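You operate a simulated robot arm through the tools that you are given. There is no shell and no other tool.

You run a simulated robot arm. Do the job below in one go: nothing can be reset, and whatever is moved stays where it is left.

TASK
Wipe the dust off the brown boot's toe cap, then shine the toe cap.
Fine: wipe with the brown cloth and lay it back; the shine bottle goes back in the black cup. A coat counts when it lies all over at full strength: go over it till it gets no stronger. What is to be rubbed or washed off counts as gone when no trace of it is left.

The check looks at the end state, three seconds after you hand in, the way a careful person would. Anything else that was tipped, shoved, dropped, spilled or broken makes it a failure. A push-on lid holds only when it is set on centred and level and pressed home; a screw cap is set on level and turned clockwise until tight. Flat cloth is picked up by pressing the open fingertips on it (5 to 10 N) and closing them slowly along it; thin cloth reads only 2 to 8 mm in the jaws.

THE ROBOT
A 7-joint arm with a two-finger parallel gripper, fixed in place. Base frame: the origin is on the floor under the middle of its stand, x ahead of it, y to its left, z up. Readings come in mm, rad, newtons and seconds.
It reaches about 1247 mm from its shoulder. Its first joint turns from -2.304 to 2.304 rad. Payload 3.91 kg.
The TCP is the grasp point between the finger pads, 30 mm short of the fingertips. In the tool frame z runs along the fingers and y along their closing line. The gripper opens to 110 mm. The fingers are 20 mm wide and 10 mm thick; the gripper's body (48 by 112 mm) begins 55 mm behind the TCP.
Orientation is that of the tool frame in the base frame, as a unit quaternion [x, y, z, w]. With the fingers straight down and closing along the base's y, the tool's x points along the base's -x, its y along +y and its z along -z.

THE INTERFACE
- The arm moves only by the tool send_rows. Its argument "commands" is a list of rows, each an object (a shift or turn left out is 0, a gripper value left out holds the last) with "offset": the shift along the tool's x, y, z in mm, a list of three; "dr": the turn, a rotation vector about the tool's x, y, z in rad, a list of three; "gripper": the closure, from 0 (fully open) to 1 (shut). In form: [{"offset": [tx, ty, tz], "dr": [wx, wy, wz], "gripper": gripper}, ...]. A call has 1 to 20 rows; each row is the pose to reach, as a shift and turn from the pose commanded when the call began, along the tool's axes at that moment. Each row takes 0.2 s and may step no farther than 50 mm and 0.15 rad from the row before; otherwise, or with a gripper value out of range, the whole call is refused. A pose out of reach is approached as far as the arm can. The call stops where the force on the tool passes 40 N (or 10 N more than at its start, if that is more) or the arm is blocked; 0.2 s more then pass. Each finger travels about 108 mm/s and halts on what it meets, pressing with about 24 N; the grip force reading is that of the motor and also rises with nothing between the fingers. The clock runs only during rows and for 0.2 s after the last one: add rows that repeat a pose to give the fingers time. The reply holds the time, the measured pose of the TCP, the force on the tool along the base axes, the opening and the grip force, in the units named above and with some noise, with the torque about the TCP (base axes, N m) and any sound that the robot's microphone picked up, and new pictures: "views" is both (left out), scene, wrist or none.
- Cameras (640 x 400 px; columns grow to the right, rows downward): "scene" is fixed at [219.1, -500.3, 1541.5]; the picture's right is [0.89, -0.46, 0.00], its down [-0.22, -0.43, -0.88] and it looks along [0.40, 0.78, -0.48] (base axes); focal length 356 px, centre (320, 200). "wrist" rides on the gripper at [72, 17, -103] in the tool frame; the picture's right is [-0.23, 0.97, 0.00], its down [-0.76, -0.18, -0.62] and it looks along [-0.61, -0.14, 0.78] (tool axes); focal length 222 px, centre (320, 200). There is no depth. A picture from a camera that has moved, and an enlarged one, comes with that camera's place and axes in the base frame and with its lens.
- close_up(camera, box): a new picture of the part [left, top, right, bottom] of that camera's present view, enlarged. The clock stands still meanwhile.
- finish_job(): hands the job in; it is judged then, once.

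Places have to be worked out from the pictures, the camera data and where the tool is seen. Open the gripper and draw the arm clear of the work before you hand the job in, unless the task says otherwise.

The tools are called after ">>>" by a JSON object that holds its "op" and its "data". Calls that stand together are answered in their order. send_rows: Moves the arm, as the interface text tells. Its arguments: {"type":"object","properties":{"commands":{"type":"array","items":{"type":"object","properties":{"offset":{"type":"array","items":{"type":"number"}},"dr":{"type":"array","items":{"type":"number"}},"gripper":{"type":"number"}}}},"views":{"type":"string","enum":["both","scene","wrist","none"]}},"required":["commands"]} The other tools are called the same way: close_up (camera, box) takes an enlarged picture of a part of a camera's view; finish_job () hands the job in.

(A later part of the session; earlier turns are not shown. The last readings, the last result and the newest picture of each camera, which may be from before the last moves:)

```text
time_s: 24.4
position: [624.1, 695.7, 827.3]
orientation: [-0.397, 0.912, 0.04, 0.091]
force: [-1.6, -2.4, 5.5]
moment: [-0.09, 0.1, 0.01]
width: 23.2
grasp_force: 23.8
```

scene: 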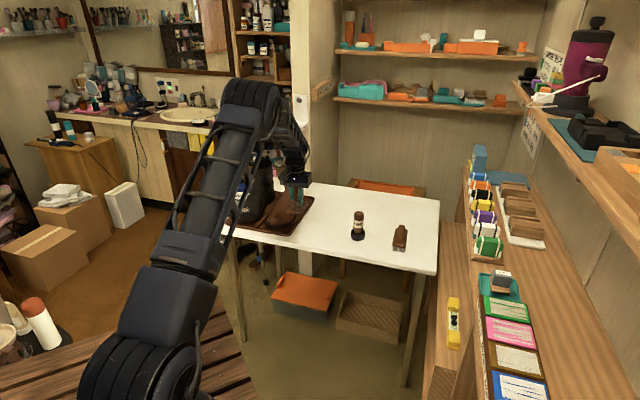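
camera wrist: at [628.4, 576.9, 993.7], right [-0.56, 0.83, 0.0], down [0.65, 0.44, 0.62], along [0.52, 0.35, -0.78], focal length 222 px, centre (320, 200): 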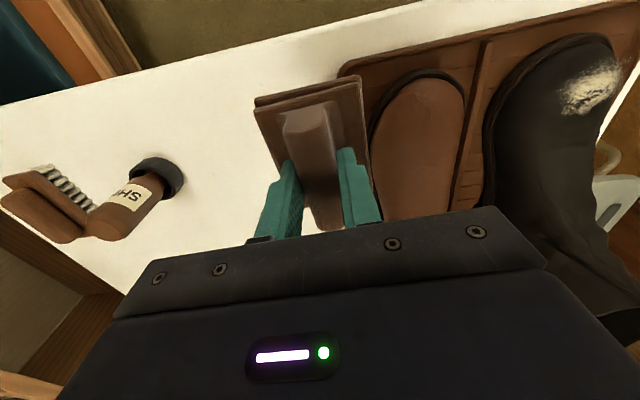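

Light contact now (~6 N). I'll rub over the whole patch area with modest strokes.

>>> {"op": "send_rows", "data": {"commands": [{"offset": [0, 8, 0.5]}, {"offset": [0, 16, 1]}, {"offset": [0, 22, 1.5]}, {"offset": [0, 12, 1]}, {"offset": [0, 0, 0.5]}, {"offset": [0, -12, 1]}, {"offset": [0, -22, 1.5]}, {"offset": [0, -12, 1]}, {"offset": [0, 0, 0.5]}, {"offset": [10, 0, 1]}, {"offset": [14, 10, 1.5]}, {"offset": [14, 0, 1]}, {"offset": [14, -10, 1.5]}, {"offset": [10, 0, 1]}, {"offset": [0, 0, 0.5]}, {"offset": [-12, 0, 0]}, {"offset": [-16, 12, 0]}, {"offset": [-16, 0, 0]}, {"offset": [-16, -12, 0]}, {"offset": [0, 0, 0.5]}], "views": "none"}}

>>> {"op": "close_up", "data": {"camera": "scene", "box": [240, 180, 310, 230]}}

```text
time_s: 27.4
position: [617.2, 681.9, 822.4]
orientation: [-0.397, 0.913, 0.038, 0.09]
force: [-9.3, -10.1, 16.2]
moment: [-0.26, 0.36, 0.07]
width: 23.3
grasp_force: 23.6
stopped in row 14: the force on the tool passed its limit at 46 N (the readings are from after the stop); the commanded pose is now the measured one
```

```text
8.00 times, centred on (275, 205) of scene
camera zoom: at [219.1, -500.3, 1541.5], right [0.89, -0.46, 0.0], down [-0.22, -0.43, -0.88], along [0.4, 0.78, -0.48], focal length 2850 px, centre (680, 160)
```

zoom: 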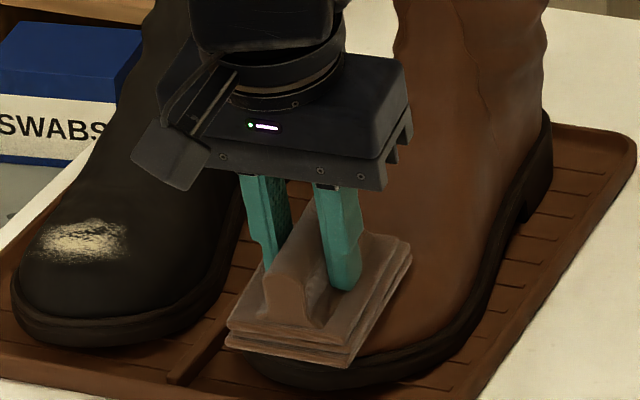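

The rub drove the pad against the rising toe (46 N peak), so it stopped. I'll lift straight off now and check the toe and whether the boot stayed put.

>>> {"op": "send_rows", "data": {"commands": [{"offset": [0, 0, -10]}, {"offset": [0, 0, -30]}, {"offset": [0, 0, -60]}, {"offset": [0, 0, -90]}, {"offset": [0, 0, -90]}]}}

>>> {"op": "close_up", "data": {"camera": "scene", "box": [235, 150, 355, 240]}}

>>> {"op": "close_up", "data": {"camera": "scene", "box": [262, 190, 318, 225]}}

>>> {"op": "close_up", "data": {"camera": "wrist", "box": [230, 30, 410, 240]}}

```text
time_s: 28.6
position: [603.9, 670.9, 908.2]
orientation: [-0.396, 0.913, 0.038, 0.089]
force: [-0.5, 0.4, -0.2]
moment: [-0.02, 0.01, 0.02]
width: 23.2
grasp_force: 24.0
camera wrist: at [529.4, 616.1, 995.0], right [-0.56, 0.83, 0.04], down [0.56, 0.34, 0.76], along [0.61, 0.45, -0.65], focal length 222 px, centre (320, 200)
```

scene: 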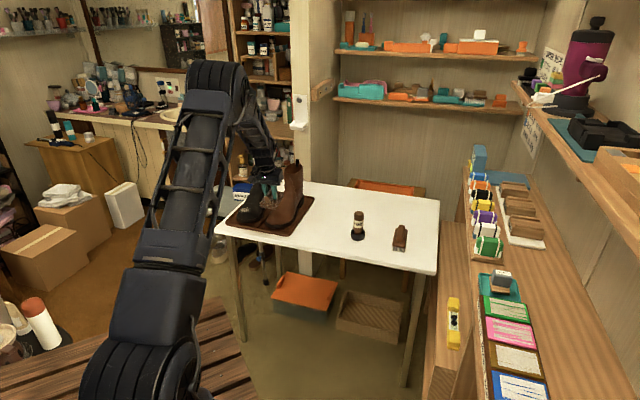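
wrist: 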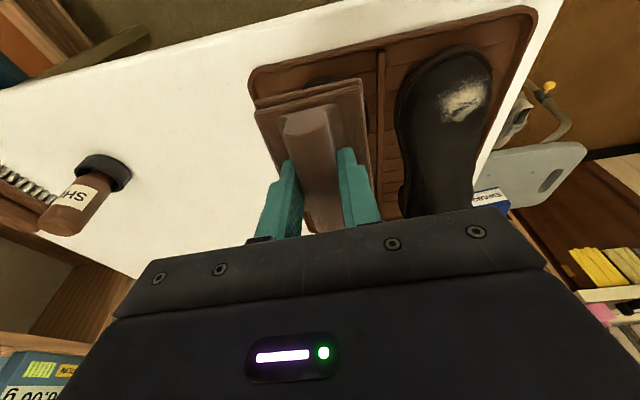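

```text
4.44 times, centred on (295, 195) of scene
camera zoom: at [219.1, -500.3, 1541.5], right [0.89, -0.46, 0.0], down [-0.22, -0.43, -0.88], along [0.4, 0.78, -0.48], focal length 1583 px, centre (431, 222)
```

zoom: 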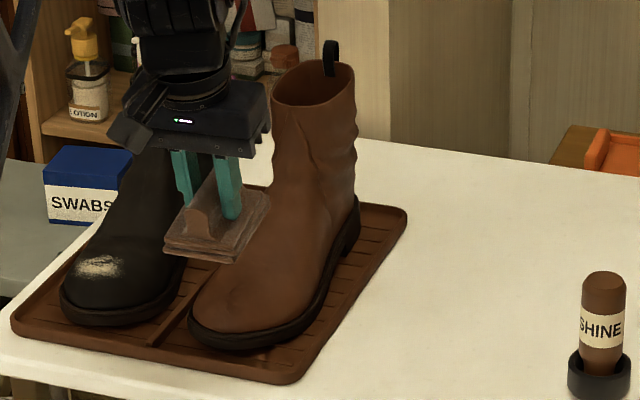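

```text
11.43 times, centred on (290, 208) of scene
camera zoom: at [219.1, -500.3, 1541.5], right [0.89, -0.46, 0.0], down [-0.22, -0.43, -0.88], along [0.4, 0.78, -0.48], focal length 4071 px, centre (663, 114)
```

zoom: 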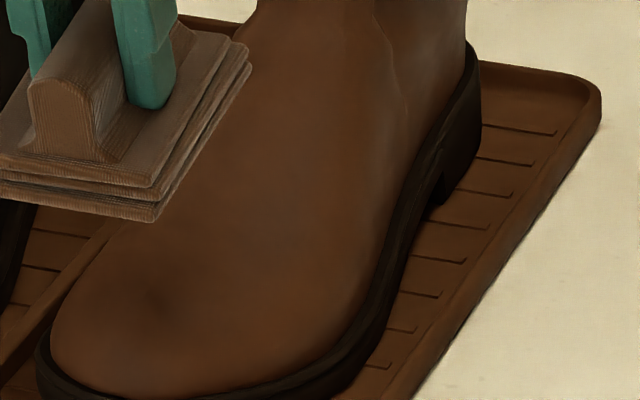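

```text
1.90 times, centred on (320, 135) of wrist
camera zoom: at [529.4, 616.1, 995.0], right [-0.56, 0.83, 0.04], down [0.56, 0.34, 0.76], along [0.61, 0.45, -0.65], focal length 423 px, centre (320, 324)
```

zoom: 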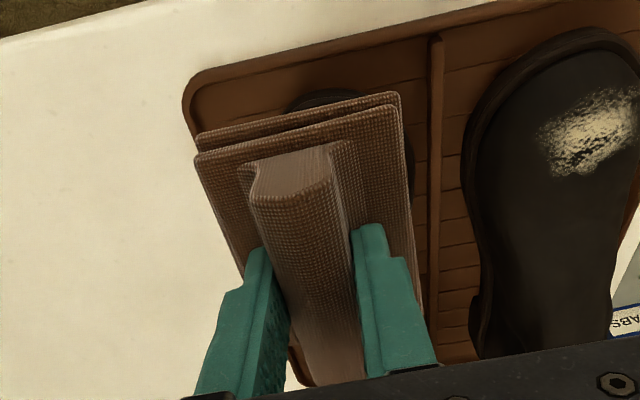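

The boot hasn't moved and the toe is clean. I'll now carry the cloth back over its original spot at (800, 586) and level the tool.

>>> {"op": "send_rows", "data": {"commands": [{"offset": [-14, -40, 4], "dr": [0, 0.05, 0]}, {"offset": [-28, -80, 8], "dr": [0, 0.1, 0]}, {"offset": [-42, -120, 13], "dr": [0, 0.15, 0]}, {"offset": [-56, -160, 17], "dr": [0, 0.194, 0]}, {"offset": [-68.4, -201, 21.5], "dr": [0, 0.194, 0]}, {"offset": [-68.4, -201, 21.5], "dr": [0, 0.194, 0]}]}}

>>> {"op": "close_up", "data": {"camera": "scene", "box": [290, 165, 380, 245]}}

>>> {"op": "close_up", "data": {"camera": "wrist", "box": [230, 30, 410, 240]}}

```text
time_s: 30.0
position: [796.6, 582.6, 902.9]
orientation: [-0.399, 0.917, 0.0, 0.001]
force: [-0.1, -0.3, -0.4]
moment: [-0.01, -0.04, 0.03]
width: 23.5
grasp_force: 23.6
camera wrist: at [733.8, 542.5, 1005.4], right [-0.56, 0.83, 0.0], down [0.65, 0.44, 0.62], along [0.52, 0.35, -0.78], focal length 222 px, centre (320, 200)
```

scene: 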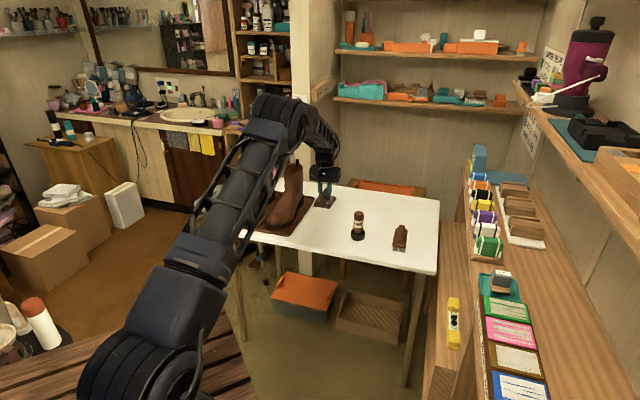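
wrist: 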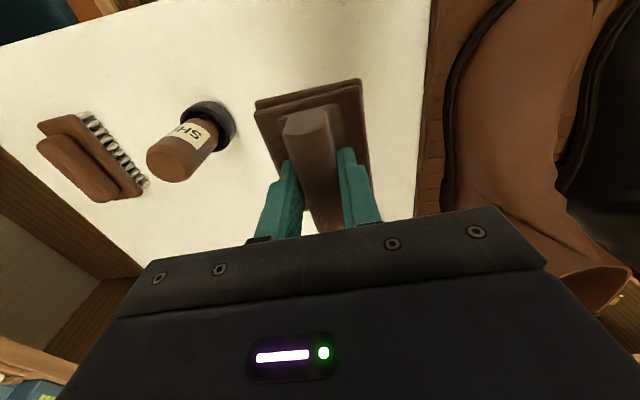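

```text
5.00 times, centred on (335, 205) of scene
camera zoom: at [219.1, -500.3, 1541.5], right [0.89, -0.46, 0.0], down [-0.22, -0.43, -0.88], along [0.4, 0.78, -0.48], focal length 1781 px, centre (245, 175)
```

zoom: 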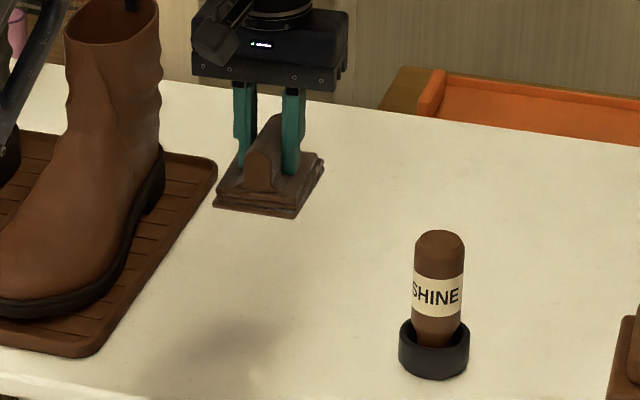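

```text
1.90 times, centred on (320, 135) of wrist
camera zoom: at [733.8, 542.5, 1005.4], right [-0.56, 0.83, 0.0], down [0.65, 0.44, 0.62], along [0.52, 0.35, -0.78], focal length 423 px, centre (320, 324)
```

zoom: 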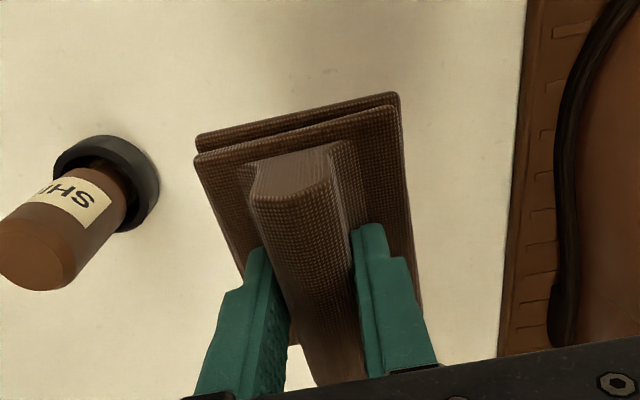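

The cloth is level over its spot. I'll shift 4 mm to match the original place and lower to just above the table.

>>> {"op": "send_rows", "data": {"commands": [{"offset": [-4, 0, 40]}, {"offset": [-4, 0, 80]}, {"offset": [-4, 0, 110]}, {"offset": [-4, 0, 124]}, {"offset": [-4, 0, 124]}], "views": "none"}}

```text
time_s: 31.2
position: [804.5, 587.3, 778.6]
orientation: [-0.398, 0.917, -0.001, 0.001]
force: [-1.0, 0.2, 0.1]
moment: [-0.01, 0.0, -0.04]
width: 23.3
grasp_force: 24.0
```

>>> {"op": "send_rows", "data": {"commands": [{"offset": [0, 0, 2]}, {"offset": [0, 0, 4]}, {"offset": [0, 0, 6]}, {"offset": [0, 0, 7]}, {"offset": [0, 0, 7]}], "views": "none"}}

```text
time_s: 32.4
position: [802.0, 588.0, 772.9]
orientation: [-0.399, 0.917, -0.001, 0.001]
force: [-0.4, 0.1, -0.4]
moment: [0.03, 0.0, 0.0]
width: 23.2
grasp_force: 23.8
```

No contact yet at z≈772; I'll continue in 1 mm steps until the pad touches the table.

>>> {"op": "send_rows", "data": {"commands": [{"offset": [0, 0, 1]}, {"offset": [0, 0, 2]}, {"offset": [0, 0, 2]}], "views": "none"}}

>>> {"op": "close_up", "data": {"camera": "scene", "box": [290, 190, 370, 245]}}

```text
time_s: 33.2
position: [803.8, 588.0, 769.0]
orientation: [-0.399, 0.917, 0.0, 0.001]
force: [-0.8, -0.3, 6.7]
moment: [0.25, -0.15, 0.01]
width: 23.0
grasp_force: 24.1
```

```text
7.27 times, centred on (330, 218) of scene
camera zoom: at [219.1, -500.3, 1541.5], right [0.89, -0.46, 0.0], down [-0.22, -0.43, -0.88], along [0.4, 0.78, -0.48], focal length 2590 px, centre (247, 73)
```

zoom: 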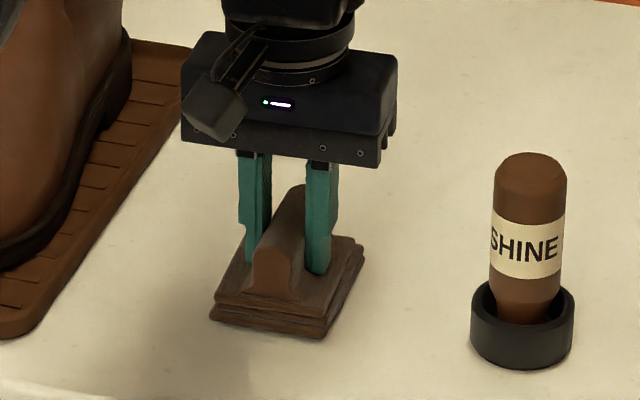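

The pad's far edge touched first (6.7 N), so it had pitched slightly in the grip. I'll press about 2 mm more so it seats flat, then open the fingers.

>>> {"op": "send_rows", "data": {"commands": [{"offset": [0, 0, 1]}, {"offset": [0, 0, 2]}, {"offset": [0, 0, 2]}], "views": "none"}}

```text
time_s: 34.0
position: [802.9, 588.1, 769.7]
orientation: [-0.399, 0.917, 0.0, 0.001]
force: [-3.6, -2.6, 21.8]
moment: [0.62, -0.53, 0.02]
width: 23.4
grasp_force: 24.5
```

>>> {"op": "send_rows", "data": {"commands": [{"offset": [0, 0, -1]}, {"offset": [0, 0, -1], "gripper": 0.77}, {"offset": [0, 0, -1], "gripper": 0.74}, {"offset": [0, 0, -1], "gripper": 0.7}, {"offset": [0, 0, -1], "gripper": 0.6}, {"offset": [0, 0, -1], "gripper": 0.4}, {"offset": [0, 0, -1], "gripper": 0.4}]}}

>>> {"op": "close_up", "data": {"camera": "scene", "box": [290, 190, 370, 245]}}

```text
time_s: 35.6
position: [803.7, 588.2, 768.8]
orientation: [-0.399, 0.917, 0.0, 0.0]
force: [0.9, -1.1, 2.9]
moment: [0.02, 0.04, 0.03]
width: 65.5
grasp_force: 0.0
camera wrist: at [740.8, 547.2, 870.2], right [-0.56, 0.83, 0.0], down [0.65, 0.44, 0.62], along [0.52, 0.35, -0.78], focal length 222 px, centre (320, 200)
```

scene: 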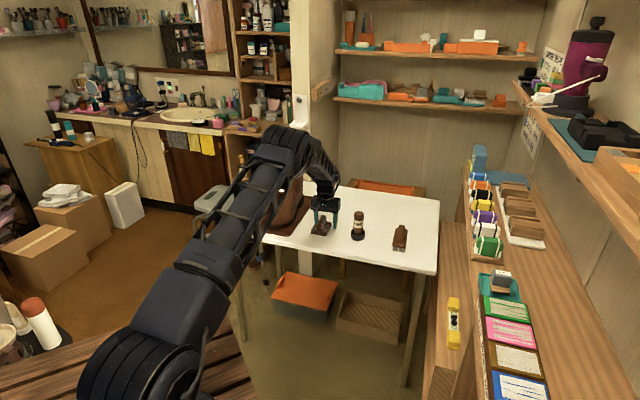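
wrist: 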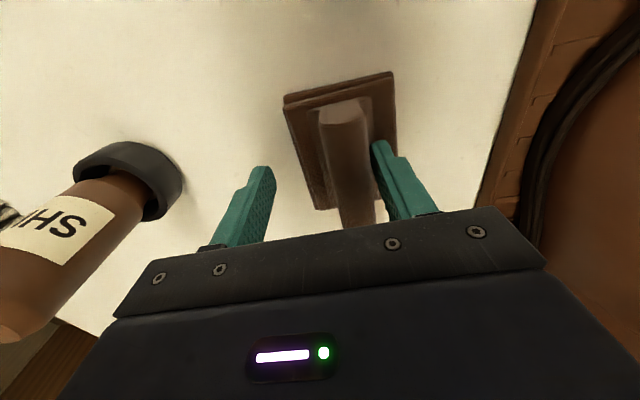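

```text
7.27 times, centred on (330, 218) of scene
camera zoom: at [219.1, -500.3, 1541.5], right [0.89, -0.46, 0.0], down [-0.22, -0.43, -0.88], along [0.4, 0.78, -0.48], focal length 2590 px, centre (247, 73)
```

zoom: 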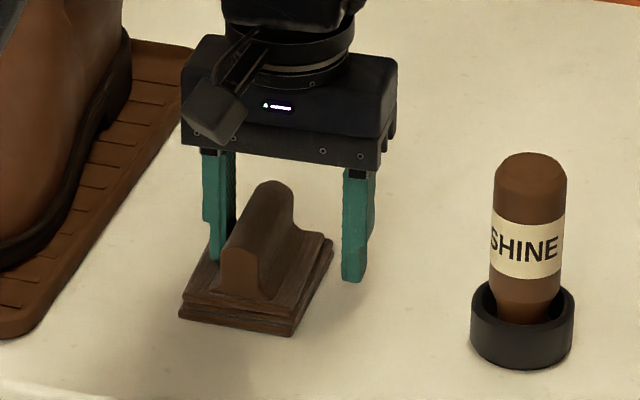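

The left finger dragged the cloth about 16 mm toward the boot when opening because the fingertips sat on the pad. I'll raise a few mm, re-centre on the ridge, re-grip and slide it back to its original spot.

>>> {"op": "send_rows", "data": {"commands": [{"offset": [0, 0, -6]}, {"offset": [0, 0, -6]}, {"offset": [0, 8, -6]}, {"offset": [0, 16, -6]}, {"offset": [0, 16, -6]}]}}

>>> {"op": "close_up", "data": {"camera": "scene", "box": [290, 190, 370, 245]}}

>>> {"op": "close_up", "data": {"camera": "wrist", "box": [160, 60, 520, 280]}}

```text
time_s: 36.8
position: [791.8, 601.2, 773.8]
orientation: [-0.399, 0.917, -0.001, 0.001]
force: [0.8, -0.2, 0.7]
moment: [0.0, -0.01, -0.02]
width: 65.9
grasp_force: 0.0
camera wrist: at [730.0, 558.9, 877.0], right [-0.56, 0.83, 0.0], down [0.65, 0.44, 0.62], along [0.52, 0.35, -0.78], focal length 222 px, centre (320, 200)
```

scene: 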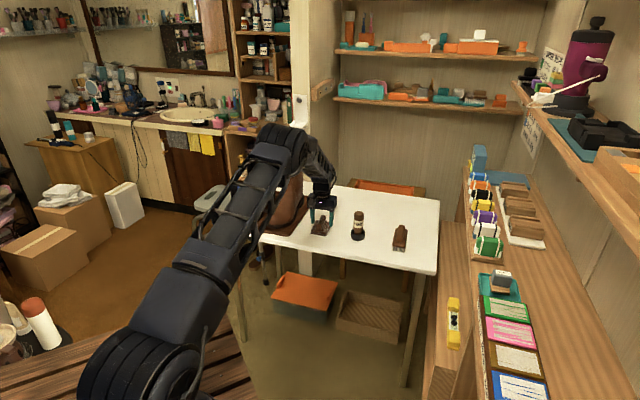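
wrist: 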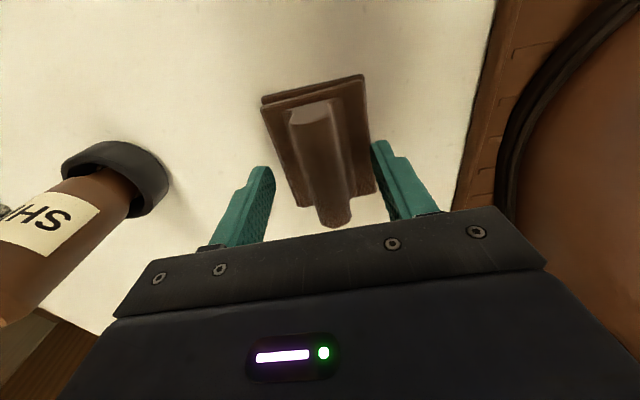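

```text
7.27 times, centred on (330, 218) of scene
camera zoom: at [219.1, -500.3, 1541.5], right [0.89, -0.46, 0.0], down [-0.22, -0.43, -0.88], along [0.4, 0.78, -0.48], focal length 2590 px, centre (247, 73)
```

zoom: 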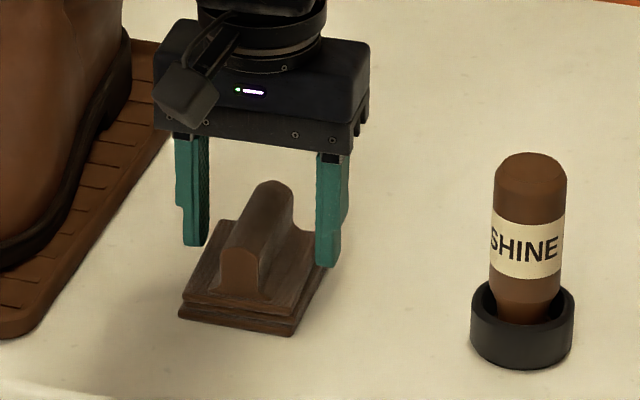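

```text
1.78 times, centred on (340, 170) of wrist
camera zoom: at [730.0, 558.9, 877.0], right [-0.56, 0.83, 0.0], down [0.65, 0.44, 0.62], along [0.52, 0.35, -0.78], focal length 395 px, centre (284, 253)
```

zoom: 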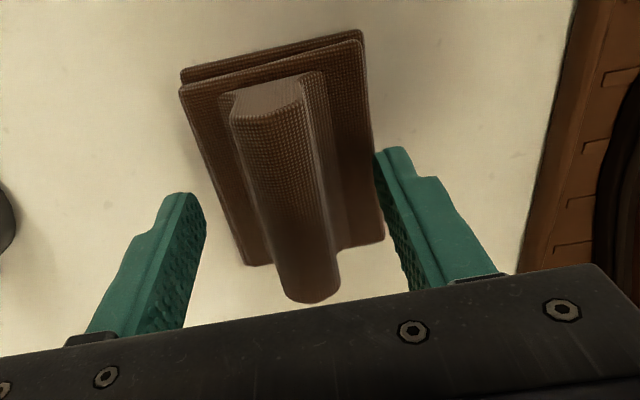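

Now the ridge is nearly centred between the fingers with fingertips clear of the pad. I'll grip, lift 4 mm, move back 18 mm toward the original spot, lower, and release.

>>> {"op": "send_rows", "data": {"commands": [{"offset": [0, 2, 0]}, {"offset": [0, 2, 0], "gripper": 0.6}, {"offset": [0, 2, 0], "gripper": 0.8}, {"offset": [0, 2, 0], "gripper": 1.0}, {"offset": [0, 2, 0], "gripper": 1.0}, {"offset": [0, 2, -5], "gripper": 1.0}, {"offset": [2, -6, -6], "gripper": 1.0}, {"offset": [5, -14, -6], "gripper": 1.0}, {"offset": [5, -18, -6], "gripper": 1.0}, {"offset": [5, -18, -3], "gripper": 1.0}, {"offset": [5, -18, 0], "gripper": 1.0}, {"offset": [5, -18, 0], "gripper": 1.0}]}}

>>> {"op": "close_up", "data": {"camera": "scene", "box": [290, 190, 370, 245]}}

```text
time_s: 39.4
position: [801.2, 583.3, 775.0]
orientation: [-0.399, 0.917, 0.0, 0.0]
force: [-0.3, 1.3, -0.4]
moment: [-0.03, 0.0, -0.01]
width: 23.2
grasp_force: 23.8
camera wrist: at [739.0, 542.0, 876.8], right [-0.56, 0.83, 0.0], down [0.65, 0.44, 0.62], along [0.52, 0.35, -0.78], focal length 222 px, centre (320, 200)
```

scene: 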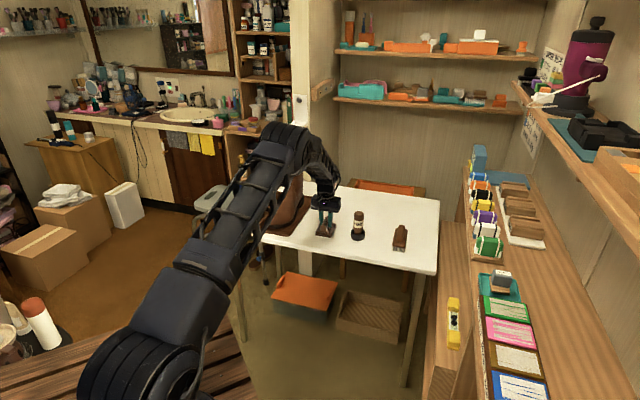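
wrist: 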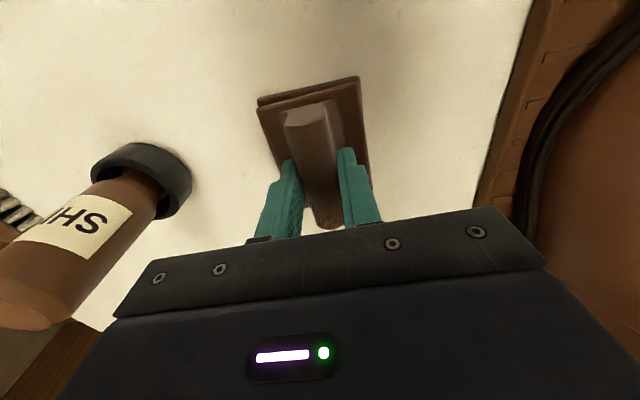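

```text
7.27 times, centred on (330, 218) of scene
camera zoom: at [219.1, -500.3, 1541.5], right [0.89, -0.46, 0.0], down [-0.22, -0.43, -0.88], along [0.4, 0.78, -0.48], focal length 2590 px, centre (247, 73)
```

zoom: 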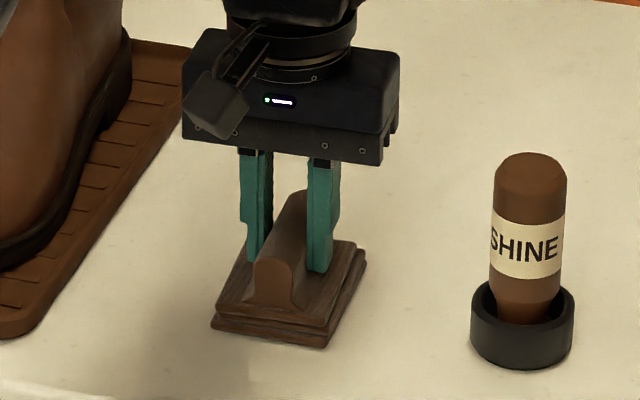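

The cloth is back within about 3 mm of its original place and resting on the table. I'll open the fingers and rise straight up.

>>> {"op": "send_rows", "data": {"commands": [{"offset": [0, 0, 0], "gripper": 0.75}, {"offset": [0, 0, 0], "gripper": 0.7}, {"offset": [0, 0, 0], "gripper": 0.55}, {"offset": [0, 0, 0], "gripper": 0.4}, {"offset": [0, 0, 0], "gripper": 0.4}, {"offset": [0, 0, -20], "gripper": 0.4}, {"offset": [0, 0, -60], "gripper": 0.4}, {"offset": [0, 0, -100], "gripper": 0.2}, {"offset": [0, 0, -140], "gripper": 0.0}, {"offset": [0, 0, -140], "gripper": 0.0}]}}

>>> {"op": "close_up", "data": {"camera": "scene", "box": [290, 190, 370, 245]}}

>>> {"op": "close_up", "data": {"camera": "wrist", "box": [10, 40, 380, 240]}}

```text
time_s: 41.6
position: [805.2, 579.8, 911.6]
orientation: [-0.4, 0.917, 0.0, 0.001]
force: [-0.6, -1.3, -0.3]
moment: [0.0, -0.03, -0.02]
width: 110.2
grasp_force: 0.1
camera wrist: at [743.1, 538.9, 1013.9], right [-0.56, 0.83, 0.0], down [0.65, 0.44, 0.62], along [0.52, 0.35, -0.78], focal length 222 px, centre (320, 200)
```

scene: 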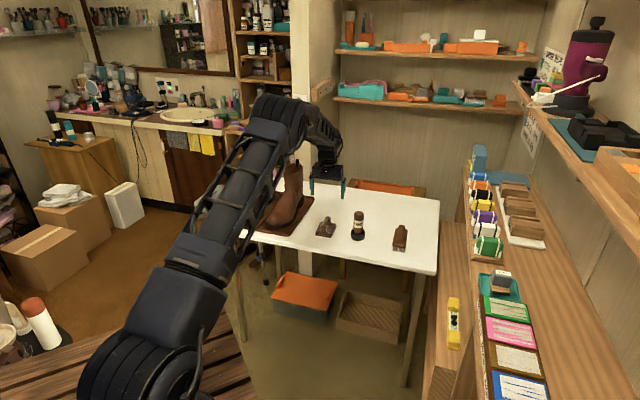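
wrist: 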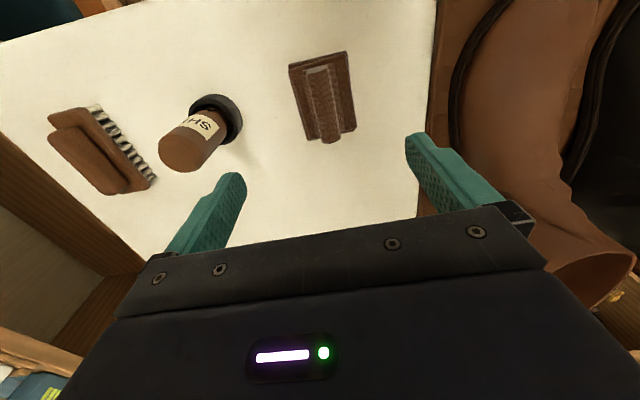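

```text
7.27 times, centred on (330, 218) of scene
camera zoom: at [219.1, -500.3, 1541.5], right [0.89, -0.46, 0.0], down [-0.22, -0.43, -0.88], along [0.4, 0.78, -0.48], focal length 2590 px, centre (247, 73)
```

zoom: 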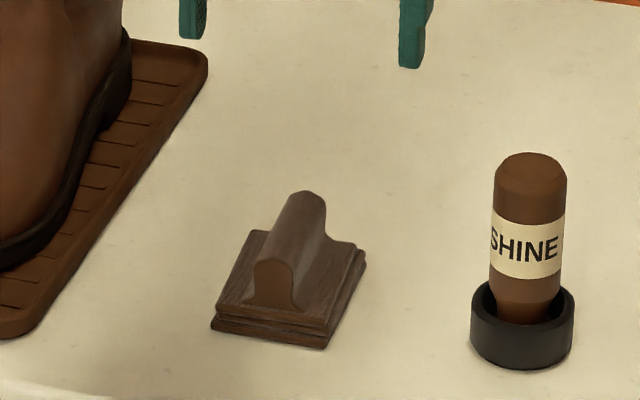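

```text
1.73 times, centred on (195, 140) of wrist
camera zoom: at [743.1, 538.9, 1013.9], right [-0.56, 0.83, 0.0], down [0.65, 0.44, 0.62], along [0.52, 0.35, -0.78], focal length 384 px, centre (536, 304)
```

zoom: 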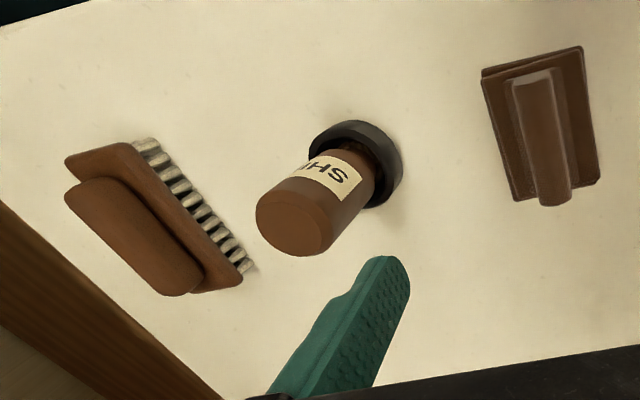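

The cloth lies flat where it was. The shine bottle's axis is near (893, 484) with its top at z≈828 and the cup rim at about 745. I'll move above it with open fingers and check alignment.

>>> {"op": "send_rows", "data": {"commands": [{"offset": [3, -43, 0]}, {"offset": [6, -86, 0]}, {"offset": [10, -130, 0]}, {"offset": [10, -130, 0]}]}}

>>> {"op": "close_up", "data": {"camera": "scene", "box": [310, 170, 410, 250]}}

>>> {"op": "close_up", "data": {"camera": "wrist", "box": [160, 60, 520, 280]}}

```text
time_s: 42.6
position: [893.3, 488.7, 912.8]
orientation: [-0.399, 0.917, -0.001, 0.0]
force: [0.6, 0.8, -1.2]
moment: [0.01, 0.01, -0.04]
width: 109.9
grasp_force: 0.0
camera wrist: at [830.8, 448.1, 1015.9], right [-0.56, 0.83, 0.0], down [0.65, 0.44, 0.62], along [0.52, 0.35, -0.78], focal length 222 px, centre (320, 200)
```

scene: 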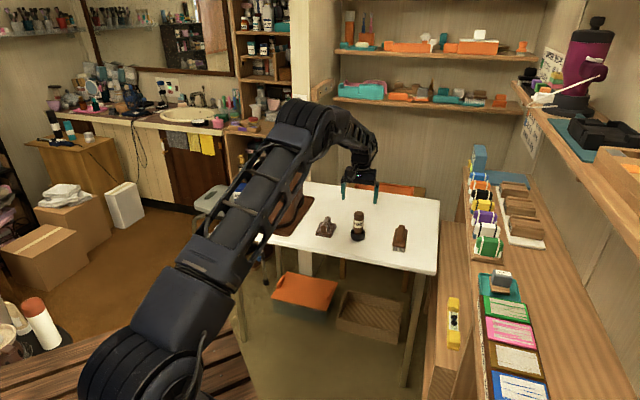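
wrist: 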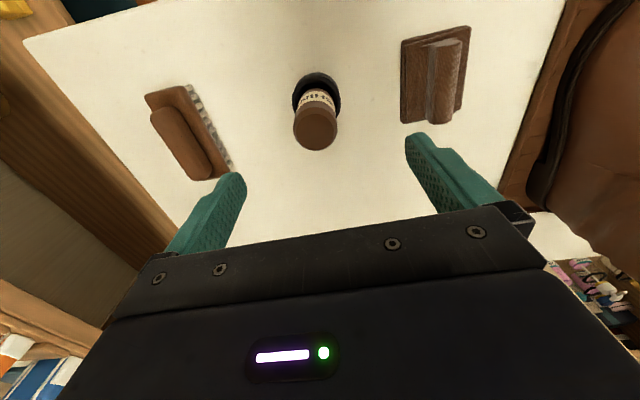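

```text
5.00 times, centred on (360, 210) of scene
camera zoom: at [219.1, -500.3, 1541.5], right [0.89, -0.46, 0.0], down [-0.22, -0.43, -0.88], along [0.4, 0.78, -0.48], focal length 1781 px, centre (120, 150)
```

zoom: 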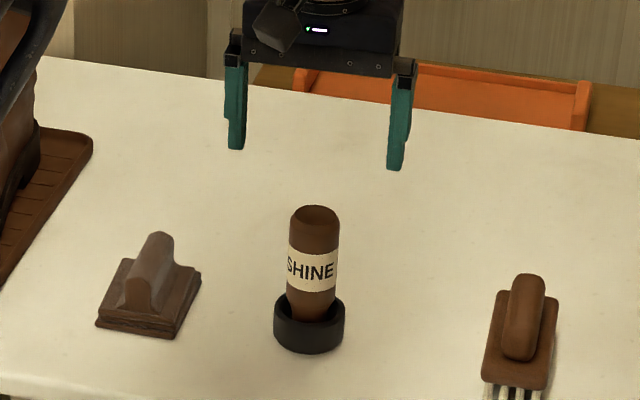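

```text
1.78 times, centred on (340, 170) of wrist
camera zoom: at [830.8, 448.1, 1015.9], right [-0.56, 0.83, 0.0], down [0.65, 0.44, 0.62], along [0.52, 0.35, -0.78], focal length 395 px, centre (284, 253)
```

zoom: 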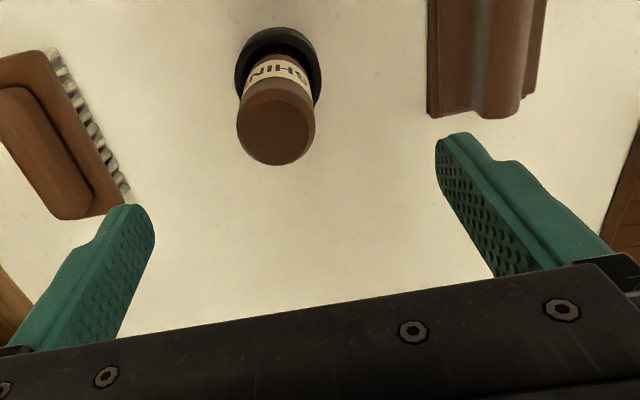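

The bottle is centred between the fingers to within a few mm, axis near (894, 485.5), top about z 832. I'll descend to TCP z≈796 so the fingertips stay well above the cup rim.

>>> {"op": "send_rows", "data": {"commands": [{"offset": [1, -2, 40]}, {"offset": [1, -2, 75]}, {"offset": [1, -2, 100]}, {"offset": [1, -2, 117]}, {"offset": [1, -2, 117]}]}}

>>> {"op": "close_up", "data": {"camera": "scene", "box": [320, 185, 400, 250]}}

>>> {"op": "close_up", "data": {"camera": "wrist", "box": [160, 60, 520, 280]}}

```text
time_s: 43.8
position: [889.8, 484.4, 797.4]
orientation: [-0.398, 0.917, 0.0, 0.0]
force: [0.8, 0.3, -0.6]
moment: [-0.01, 0.01, 0.01]
width: 109.9
grasp_force: 0.1
camera wrist: at [827.4, 444.4, 899.9], right [-0.56, 0.83, 0.0], down [0.65, 0.44, 0.62], along [0.52, 0.35, -0.78], focal length 222 px, centre (320, 200)
```

scene: 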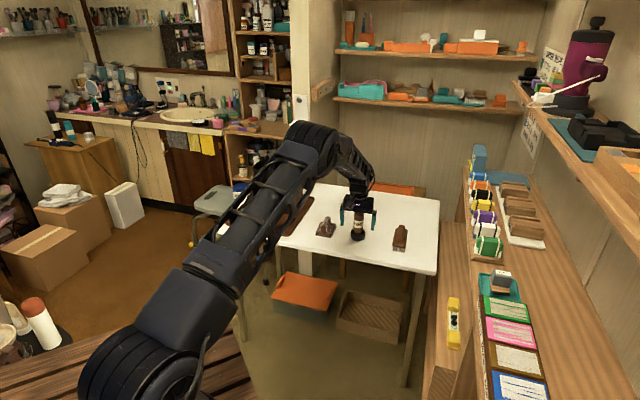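
wrist: 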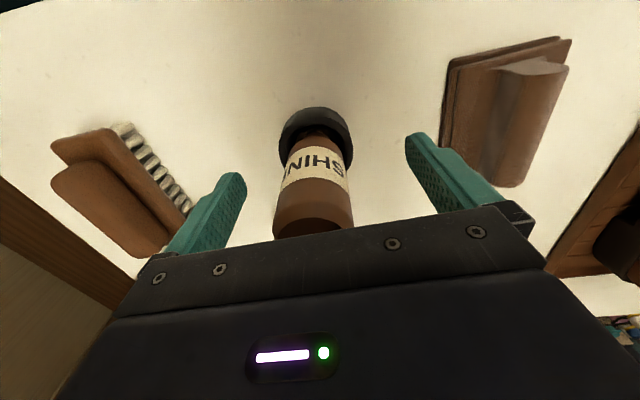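

```text
6.15 times, centred on (360, 218) of scene
camera zoom: at [219.1, -500.3, 1541.5], right [0.89, -0.46, 0.0], down [-0.22, -0.43, -0.88], along [0.4, 0.78, -0.48], focal length 2192 px, centre (74, 92)
```

zoom: 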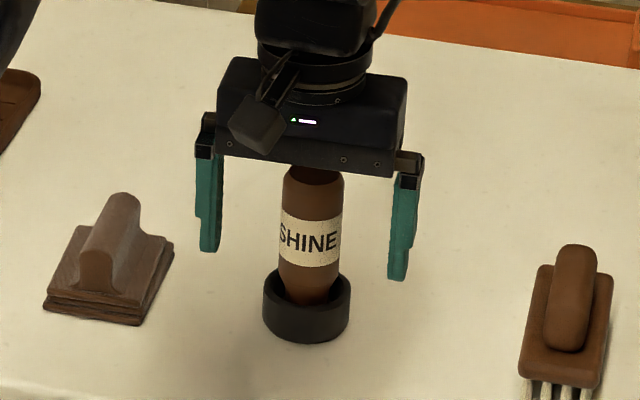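

```text
1.78 times, centred on (340, 170) of wrist
camera zoom: at [827.4, 444.4, 899.9], right [-0.56, 0.83, 0.0], down [0.65, 0.44, 0.62], along [0.52, 0.35, -0.78], focal length 395 px, centre (284, 253)
```

zoom: 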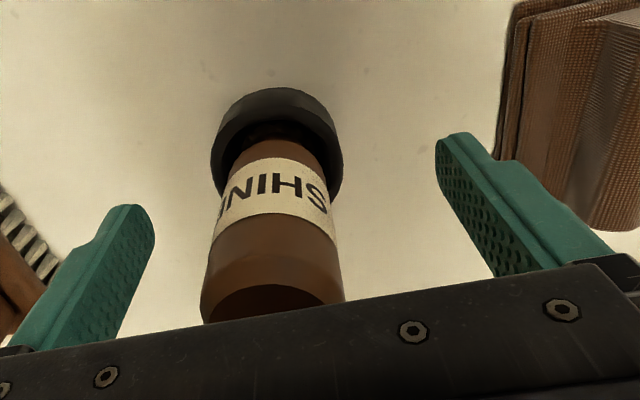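

The bottle is about 3 mm to the left and 3 mm further than the TCP. I'll nudge to centre and close slowly on it.

>>> {"op": "send_rows", "data": {"commands": [{"offset": [-3, -3, 0]}, {"offset": [-3, -3, 0], "gripper": 0.3}, {"offset": [-3, -3, 0], "gripper": 0.5}, {"offset": [-3, -3, 0], "gripper": 0.58}, {"offset": [-3, -3, 0], "gripper": 0.62}, {"offset": [-3, -3, 0], "gripper": 0.66}, {"offset": [-3, -3, 0], "gripper": 0.75}, {"offset": [-3, -3, 0], "gripper": 0.75}]}}

>>> {"op": "close_up", "data": {"camera": "scene", "box": [320, 185, 400, 250]}}

>>> {"op": "close_up", "data": {"camera": "wrist", "box": [160, 60, 520, 280]}}

```text
time_s: 45.6
position: [896.2, 485.7, 798.4]
orientation: [-0.4, 0.917, -0.001, 0.0]
force: [0.5, 0.8, 0.2]
moment: [0.04, 0.0, 0.0]
width: 38.2
grasp_force: 24.2
camera wrist: at [832.4, 444.5, 899.9], right [-0.56, 0.83, 0.0], down [0.65, 0.44, 0.62], along [0.52, 0.35, -0.78], focal length 222 px, centre (320, 200)
```

scene: 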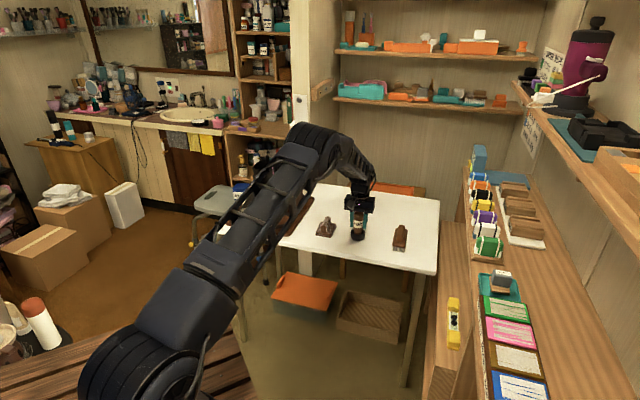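
wrist: 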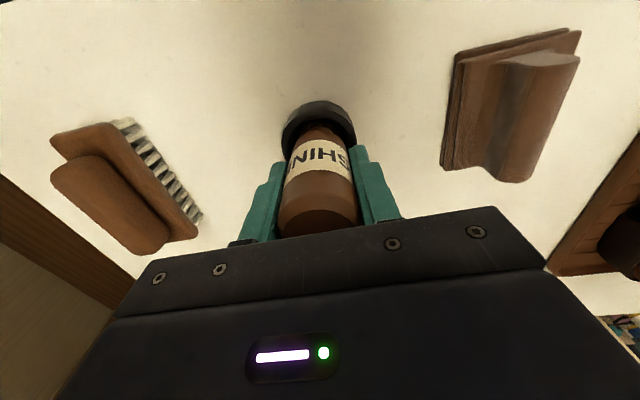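

```text
6.15 times, centred on (360, 218) of scene
camera zoom: at [219.1, -500.3, 1541.5], right [0.89, -0.46, 0.0], down [-0.22, -0.43, -0.88], along [0.4, 0.78, -0.48], focal length 2192 px, centre (74, 92)
```

zoom: 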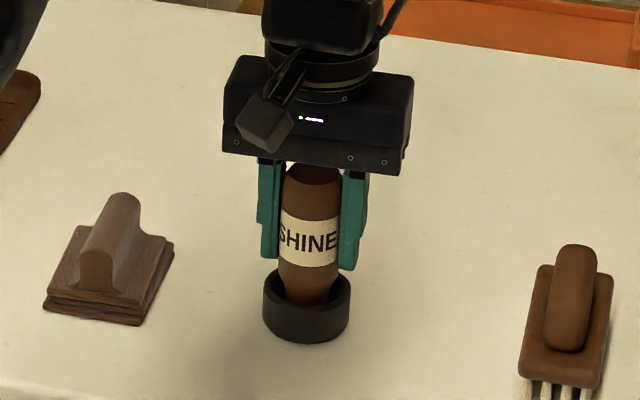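

```text
1.78 times, centred on (340, 170) of wrist
camera zoom: at [832.4, 444.5, 899.9], right [-0.56, 0.83, 0.0], down [0.65, 0.44, 0.62], along [0.52, 0.35, -0.78], focal length 395 px, centre (284, 253)
```

zoom: 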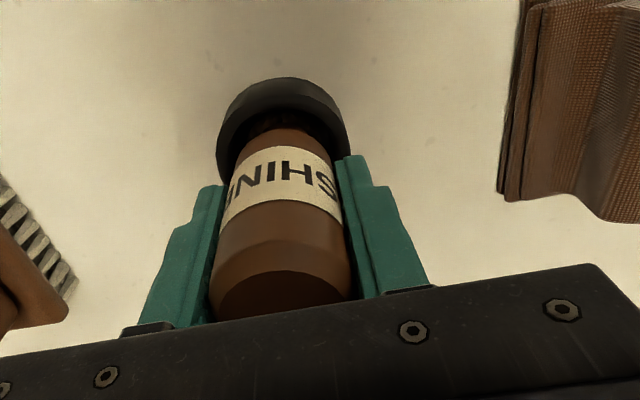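

The bottle is gripped at 38 mm width and the cup hasn't shifted. I'll lift straight up slowly and check that the cup stays behind and what the applicator end looks like.

>>> {"op": "send_rows", "data": {"commands": [{"offset": [0, 0, -8]}, {"offset": [0, 0, -20]}, {"offset": [0, 0, -40]}, {"offset": [0, 0, -70]}, {"offset": [0, 0, -110]}, {"offset": [0, 0, -110]}]}}

>>> {"op": "close_up", "data": {"camera": "scene", "box": [320, 165, 400, 250]}}

>>> {"op": "close_up", "data": {"camera": "wrist", "box": [160, 60, 520, 280]}}

```text
time_s: 47.0
position: [894.9, 485.5, 908.1]
orientation: [-0.398, 0.917, -0.001, 0.0]
force: [0.2, 0.5, -1.8]
moment: [-0.03, 0.03, 0.0]
width: 38.3
grasp_force: 24.0
camera wrist: at [832.4, 444.9, 1010.3], right [-0.56, 0.83, 0.0], down [0.65, 0.44, 0.62], along [0.52, 0.35, -0.78], focal length 222 px, centre (320, 200)
```

scene: 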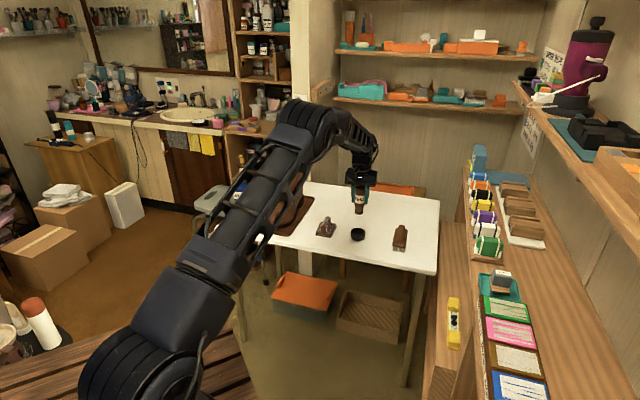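
wrist: 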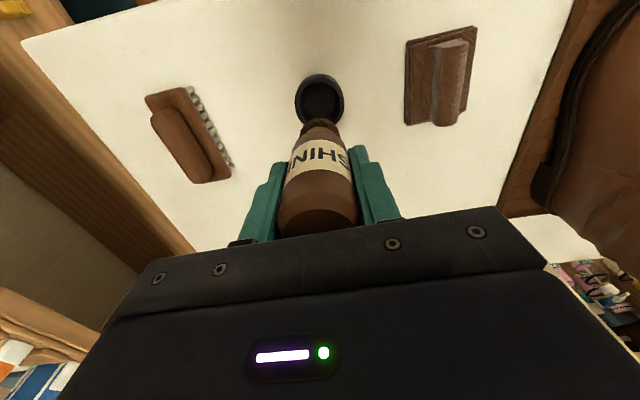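

```text
4.71 times, centred on (360, 208) of scene
camera zoom: at [219.1, -500.3, 1541.5], right [0.89, -0.46, 0.0], down [-0.22, -0.43, -0.88], along [0.4, 0.78, -0.48], focal length 1676 px, centre (132, 165)
```

zoom: 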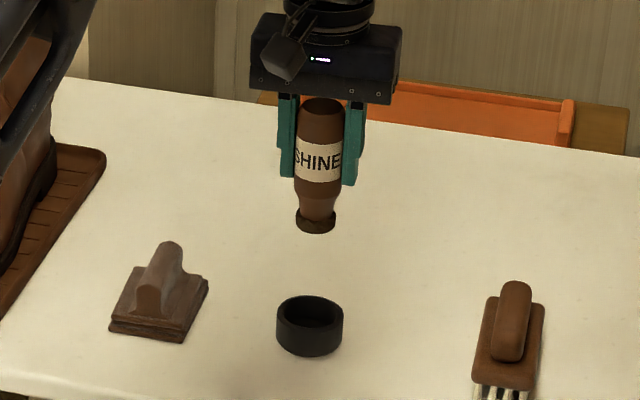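

```text
1.78 times, centred on (340, 170) of wrist
camera zoom: at [832.4, 444.9, 1010.3], right [-0.56, 0.83, 0.0], down [0.65, 0.44, 0.62], along [0.52, 0.35, -0.78], focal length 395 px, centre (284, 253)
```

zoom: 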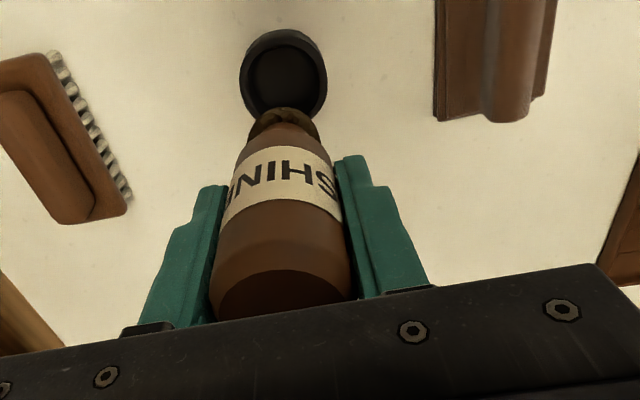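

The sponge-tipped bottle came out cleanly, cup left in place; the tip is about 75 mm below the TCP and about 33 mm wide. I'll carry it over to the brown toe, staying high.

>>> {"op": "send_rows", "data": {"commands": [{"offset": [6, 43, -8]}, {"offset": [12, 86, -8]}, {"offset": [17, 128, -8]}, {"offset": [23, 171, -8]}, {"offset": [29, 214, -8]}, {"offset": [34, 256, -8]}, {"offset": [40, 299, -8], "dr": [0, -0.1, 0]}, {"offset": [45.5, 341, 5], "dr": [0, -0.2, 0]}, {"offset": [45.5, 341, 18], "dr": [0, -0.2, 0]}, {"offset": [45.5, 341, 18], "dr": [0, -0.2, 0]}]}}

>>> {"op": "close_up", "data": {"camera": "scene", "box": [240, 170, 320, 230]}}

>>> {"op": "close_up", "data": {"camera": "wrist", "box": [200, 20, 450, 240]}}

```text
time_s: 49.2
position: [612.9, 684.9, 889.4]
orientation: [-0.396, 0.913, 0.038, 0.093]
force: [0.0, 0.7, -1.7]
moment: [0.0, 0.03, 0.01]
width: 38.3
grasp_force: 24.0
camera wrist: at [538.2, 630.1, 975.5], right [-0.56, 0.83, 0.04], down [0.55, 0.33, 0.76], along [0.62, 0.45, -0.65], focal length 222 px, centre (320, 200)
```

scene: 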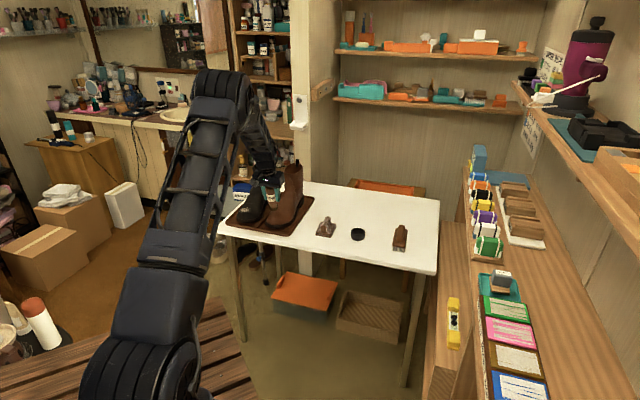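
wrist: 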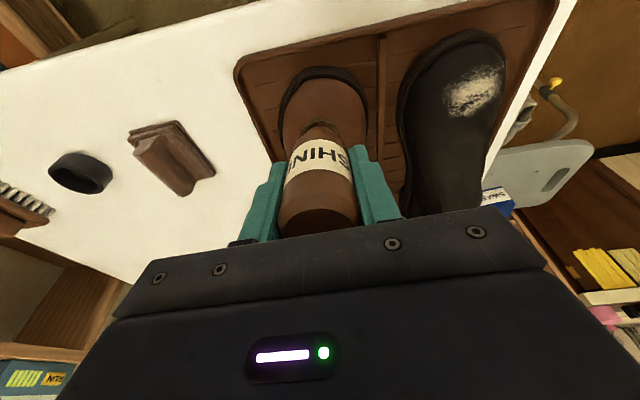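

```text
6.67 times, centred on (280, 200) of scene
camera zoom: at [219.1, -500.3, 1541.5], right [0.89, -0.46, 0.0], down [-0.22, -0.43, -0.88], along [0.4, 0.78, -0.48], focal length 2375 px, centre (587, 200)
```

zoom: 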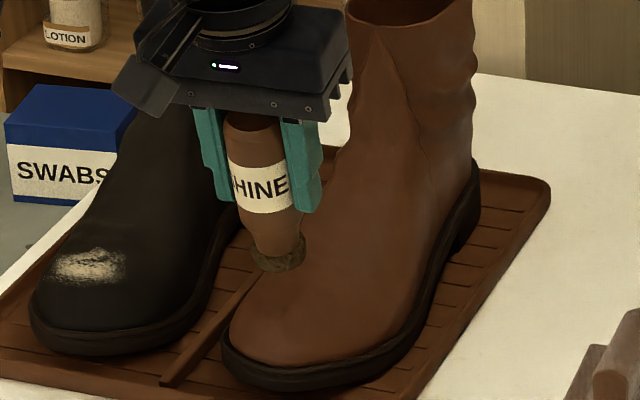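

```text
1.82 times, centred on (325, 130) of wrist
camera zoom: at [538.2, 630.1, 975.5], right [-0.56, 0.83, 0.04], down [0.55, 0.33, 0.76], along [0.62, 0.45, -0.65], focal length 404 px, centre (311, 327)
```

zoom: 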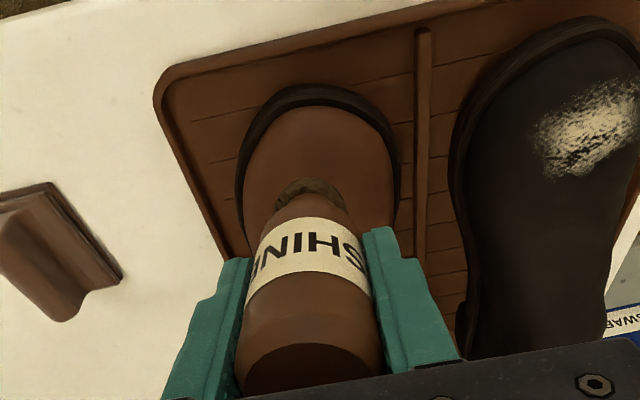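

The sponge is centred above the toe, about 30 mm away. I'll shift 4 mm right and descend to just above the surface.

>>> {"op": "send_rows", "data": {"commands": [{"offset": [0, -4, 12]}, {"offset": [0, -4, 22]}, {"offset": [0, -4, 26]}, {"offset": [0, -4, 26]}], "views": "none"}}

>>> {"op": "close_up", "data": {"camera": "scene", "box": [240, 170, 320, 230]}}

>>> {"op": "close_up", "data": {"camera": "wrist", "box": [200, 20, 450, 240]}}

```text
time_s: 50.2
position: [620.2, 685.2, 863.4]
orientation: [-0.397, 0.912, 0.04, 0.092]
force: [0.6, -0.2, -1.8]
moment: [-0.02, -0.01, -0.01]
width: 38.2
grasp_force: 24.3
```

```text
6.67 times, centred on (280, 200) of scene
camera zoom: at [219.1, -500.3, 1541.5], right [0.89, -0.46, 0.0], down [-0.22, -0.43, -0.88], along [0.4, 0.78, -0.48], focal length 2375 px, centre (587, 200)
```

zoom: 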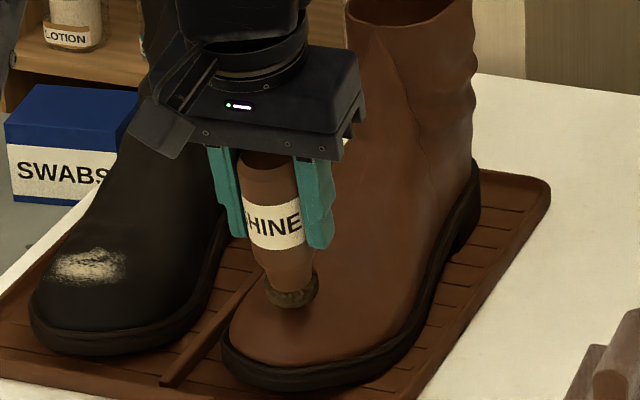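

```text
1.82 times, centred on (325, 130) of wrist
camera zoom: at [544.6, 629.9, 949.2], right [-0.56, 0.83, 0.04], down [0.55, 0.33, 0.76], along [0.62, 0.45, -0.65], focal length 404 px, centre (311, 327)
```

zoom: 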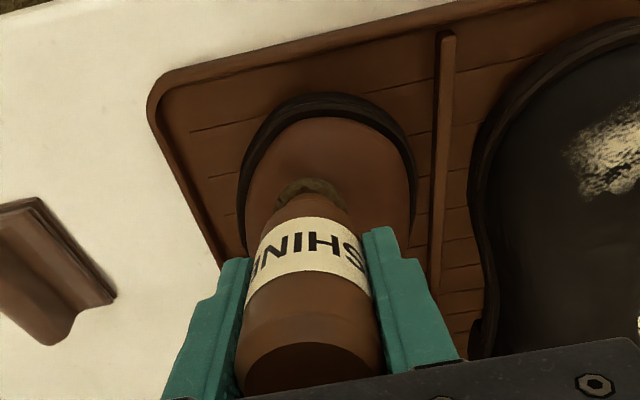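

The sponge's shadow is just below it, so a few mm gap remains. I'll step down gently.

>>> {"op": "send_rows", "data": {"commands": [{"offset": [0, 0, 1.5]}, {"offset": [0, 0, 3]}, {"offset": [0, 0, 4]}, {"offset": [0, 0, 4]}], "views": "none"}}

```text
time_s: 51.2
position: [619.9, 684.9, 858.2]
orientation: [-0.397, 0.912, 0.039, 0.092]
force: [-0.1, 0.1, -1.1]
moment: [-0.01, 0.0, 0.01]
width: 38.1
grasp_force: 23.8
```

>>> {"op": "send_rows", "data": {"commands": [{"offset": [0, 0, 1]}, {"offset": [0, 0, 2]}, {"offset": [0, 0, 3]}, {"offset": [0, 0, 3]}], "views": "none"}}

```text
time_s: 52.2
position: [619.9, 686.7, 858.0]
orientation: [-0.396, 0.913, 0.039, 0.092]
force: [0.6, -1.0, -0.7]
moment: [0.0, 0.03, -0.01]
width: 38.5
grasp_force: 24.1
```

>>> {"op": "send_rows", "data": {"commands": [{"offset": [0, 0, 1]}, {"offset": [0, 0, 2]}, {"offset": [0, 0, 2]}], "views": "none"}}

>>> {"op": "close_up", "data": {"camera": "scene", "box": [255, 190, 310, 225]}}

```text
time_s: 53.0
position: [620.8, 686.6, 854.4]
orientation: [-0.397, 0.912, 0.039, 0.092]
force: [0.0, 0.1, -1.5]
moment: [-0.03, 0.0, 0.01]
width: 38.1
grasp_force: 23.8
```

```text
11.43 times, centred on (282, 208) of scene
camera zoom: at [219.1, -500.3, 1541.5], right [0.89, -0.46, 0.0], down [-0.22, -0.43, -0.88], along [0.4, 0.78, -0.48], focal length 4071 px, centre (749, 114)
```

zoom: 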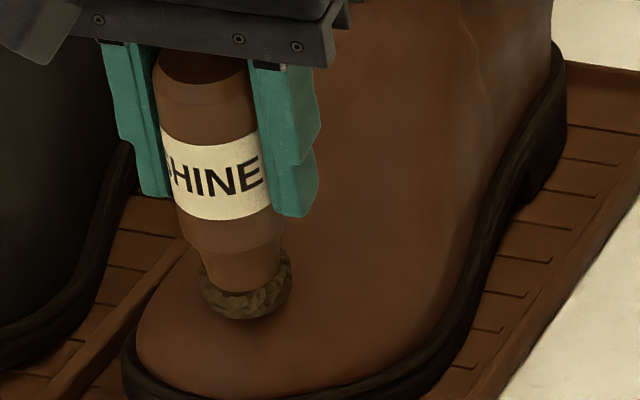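

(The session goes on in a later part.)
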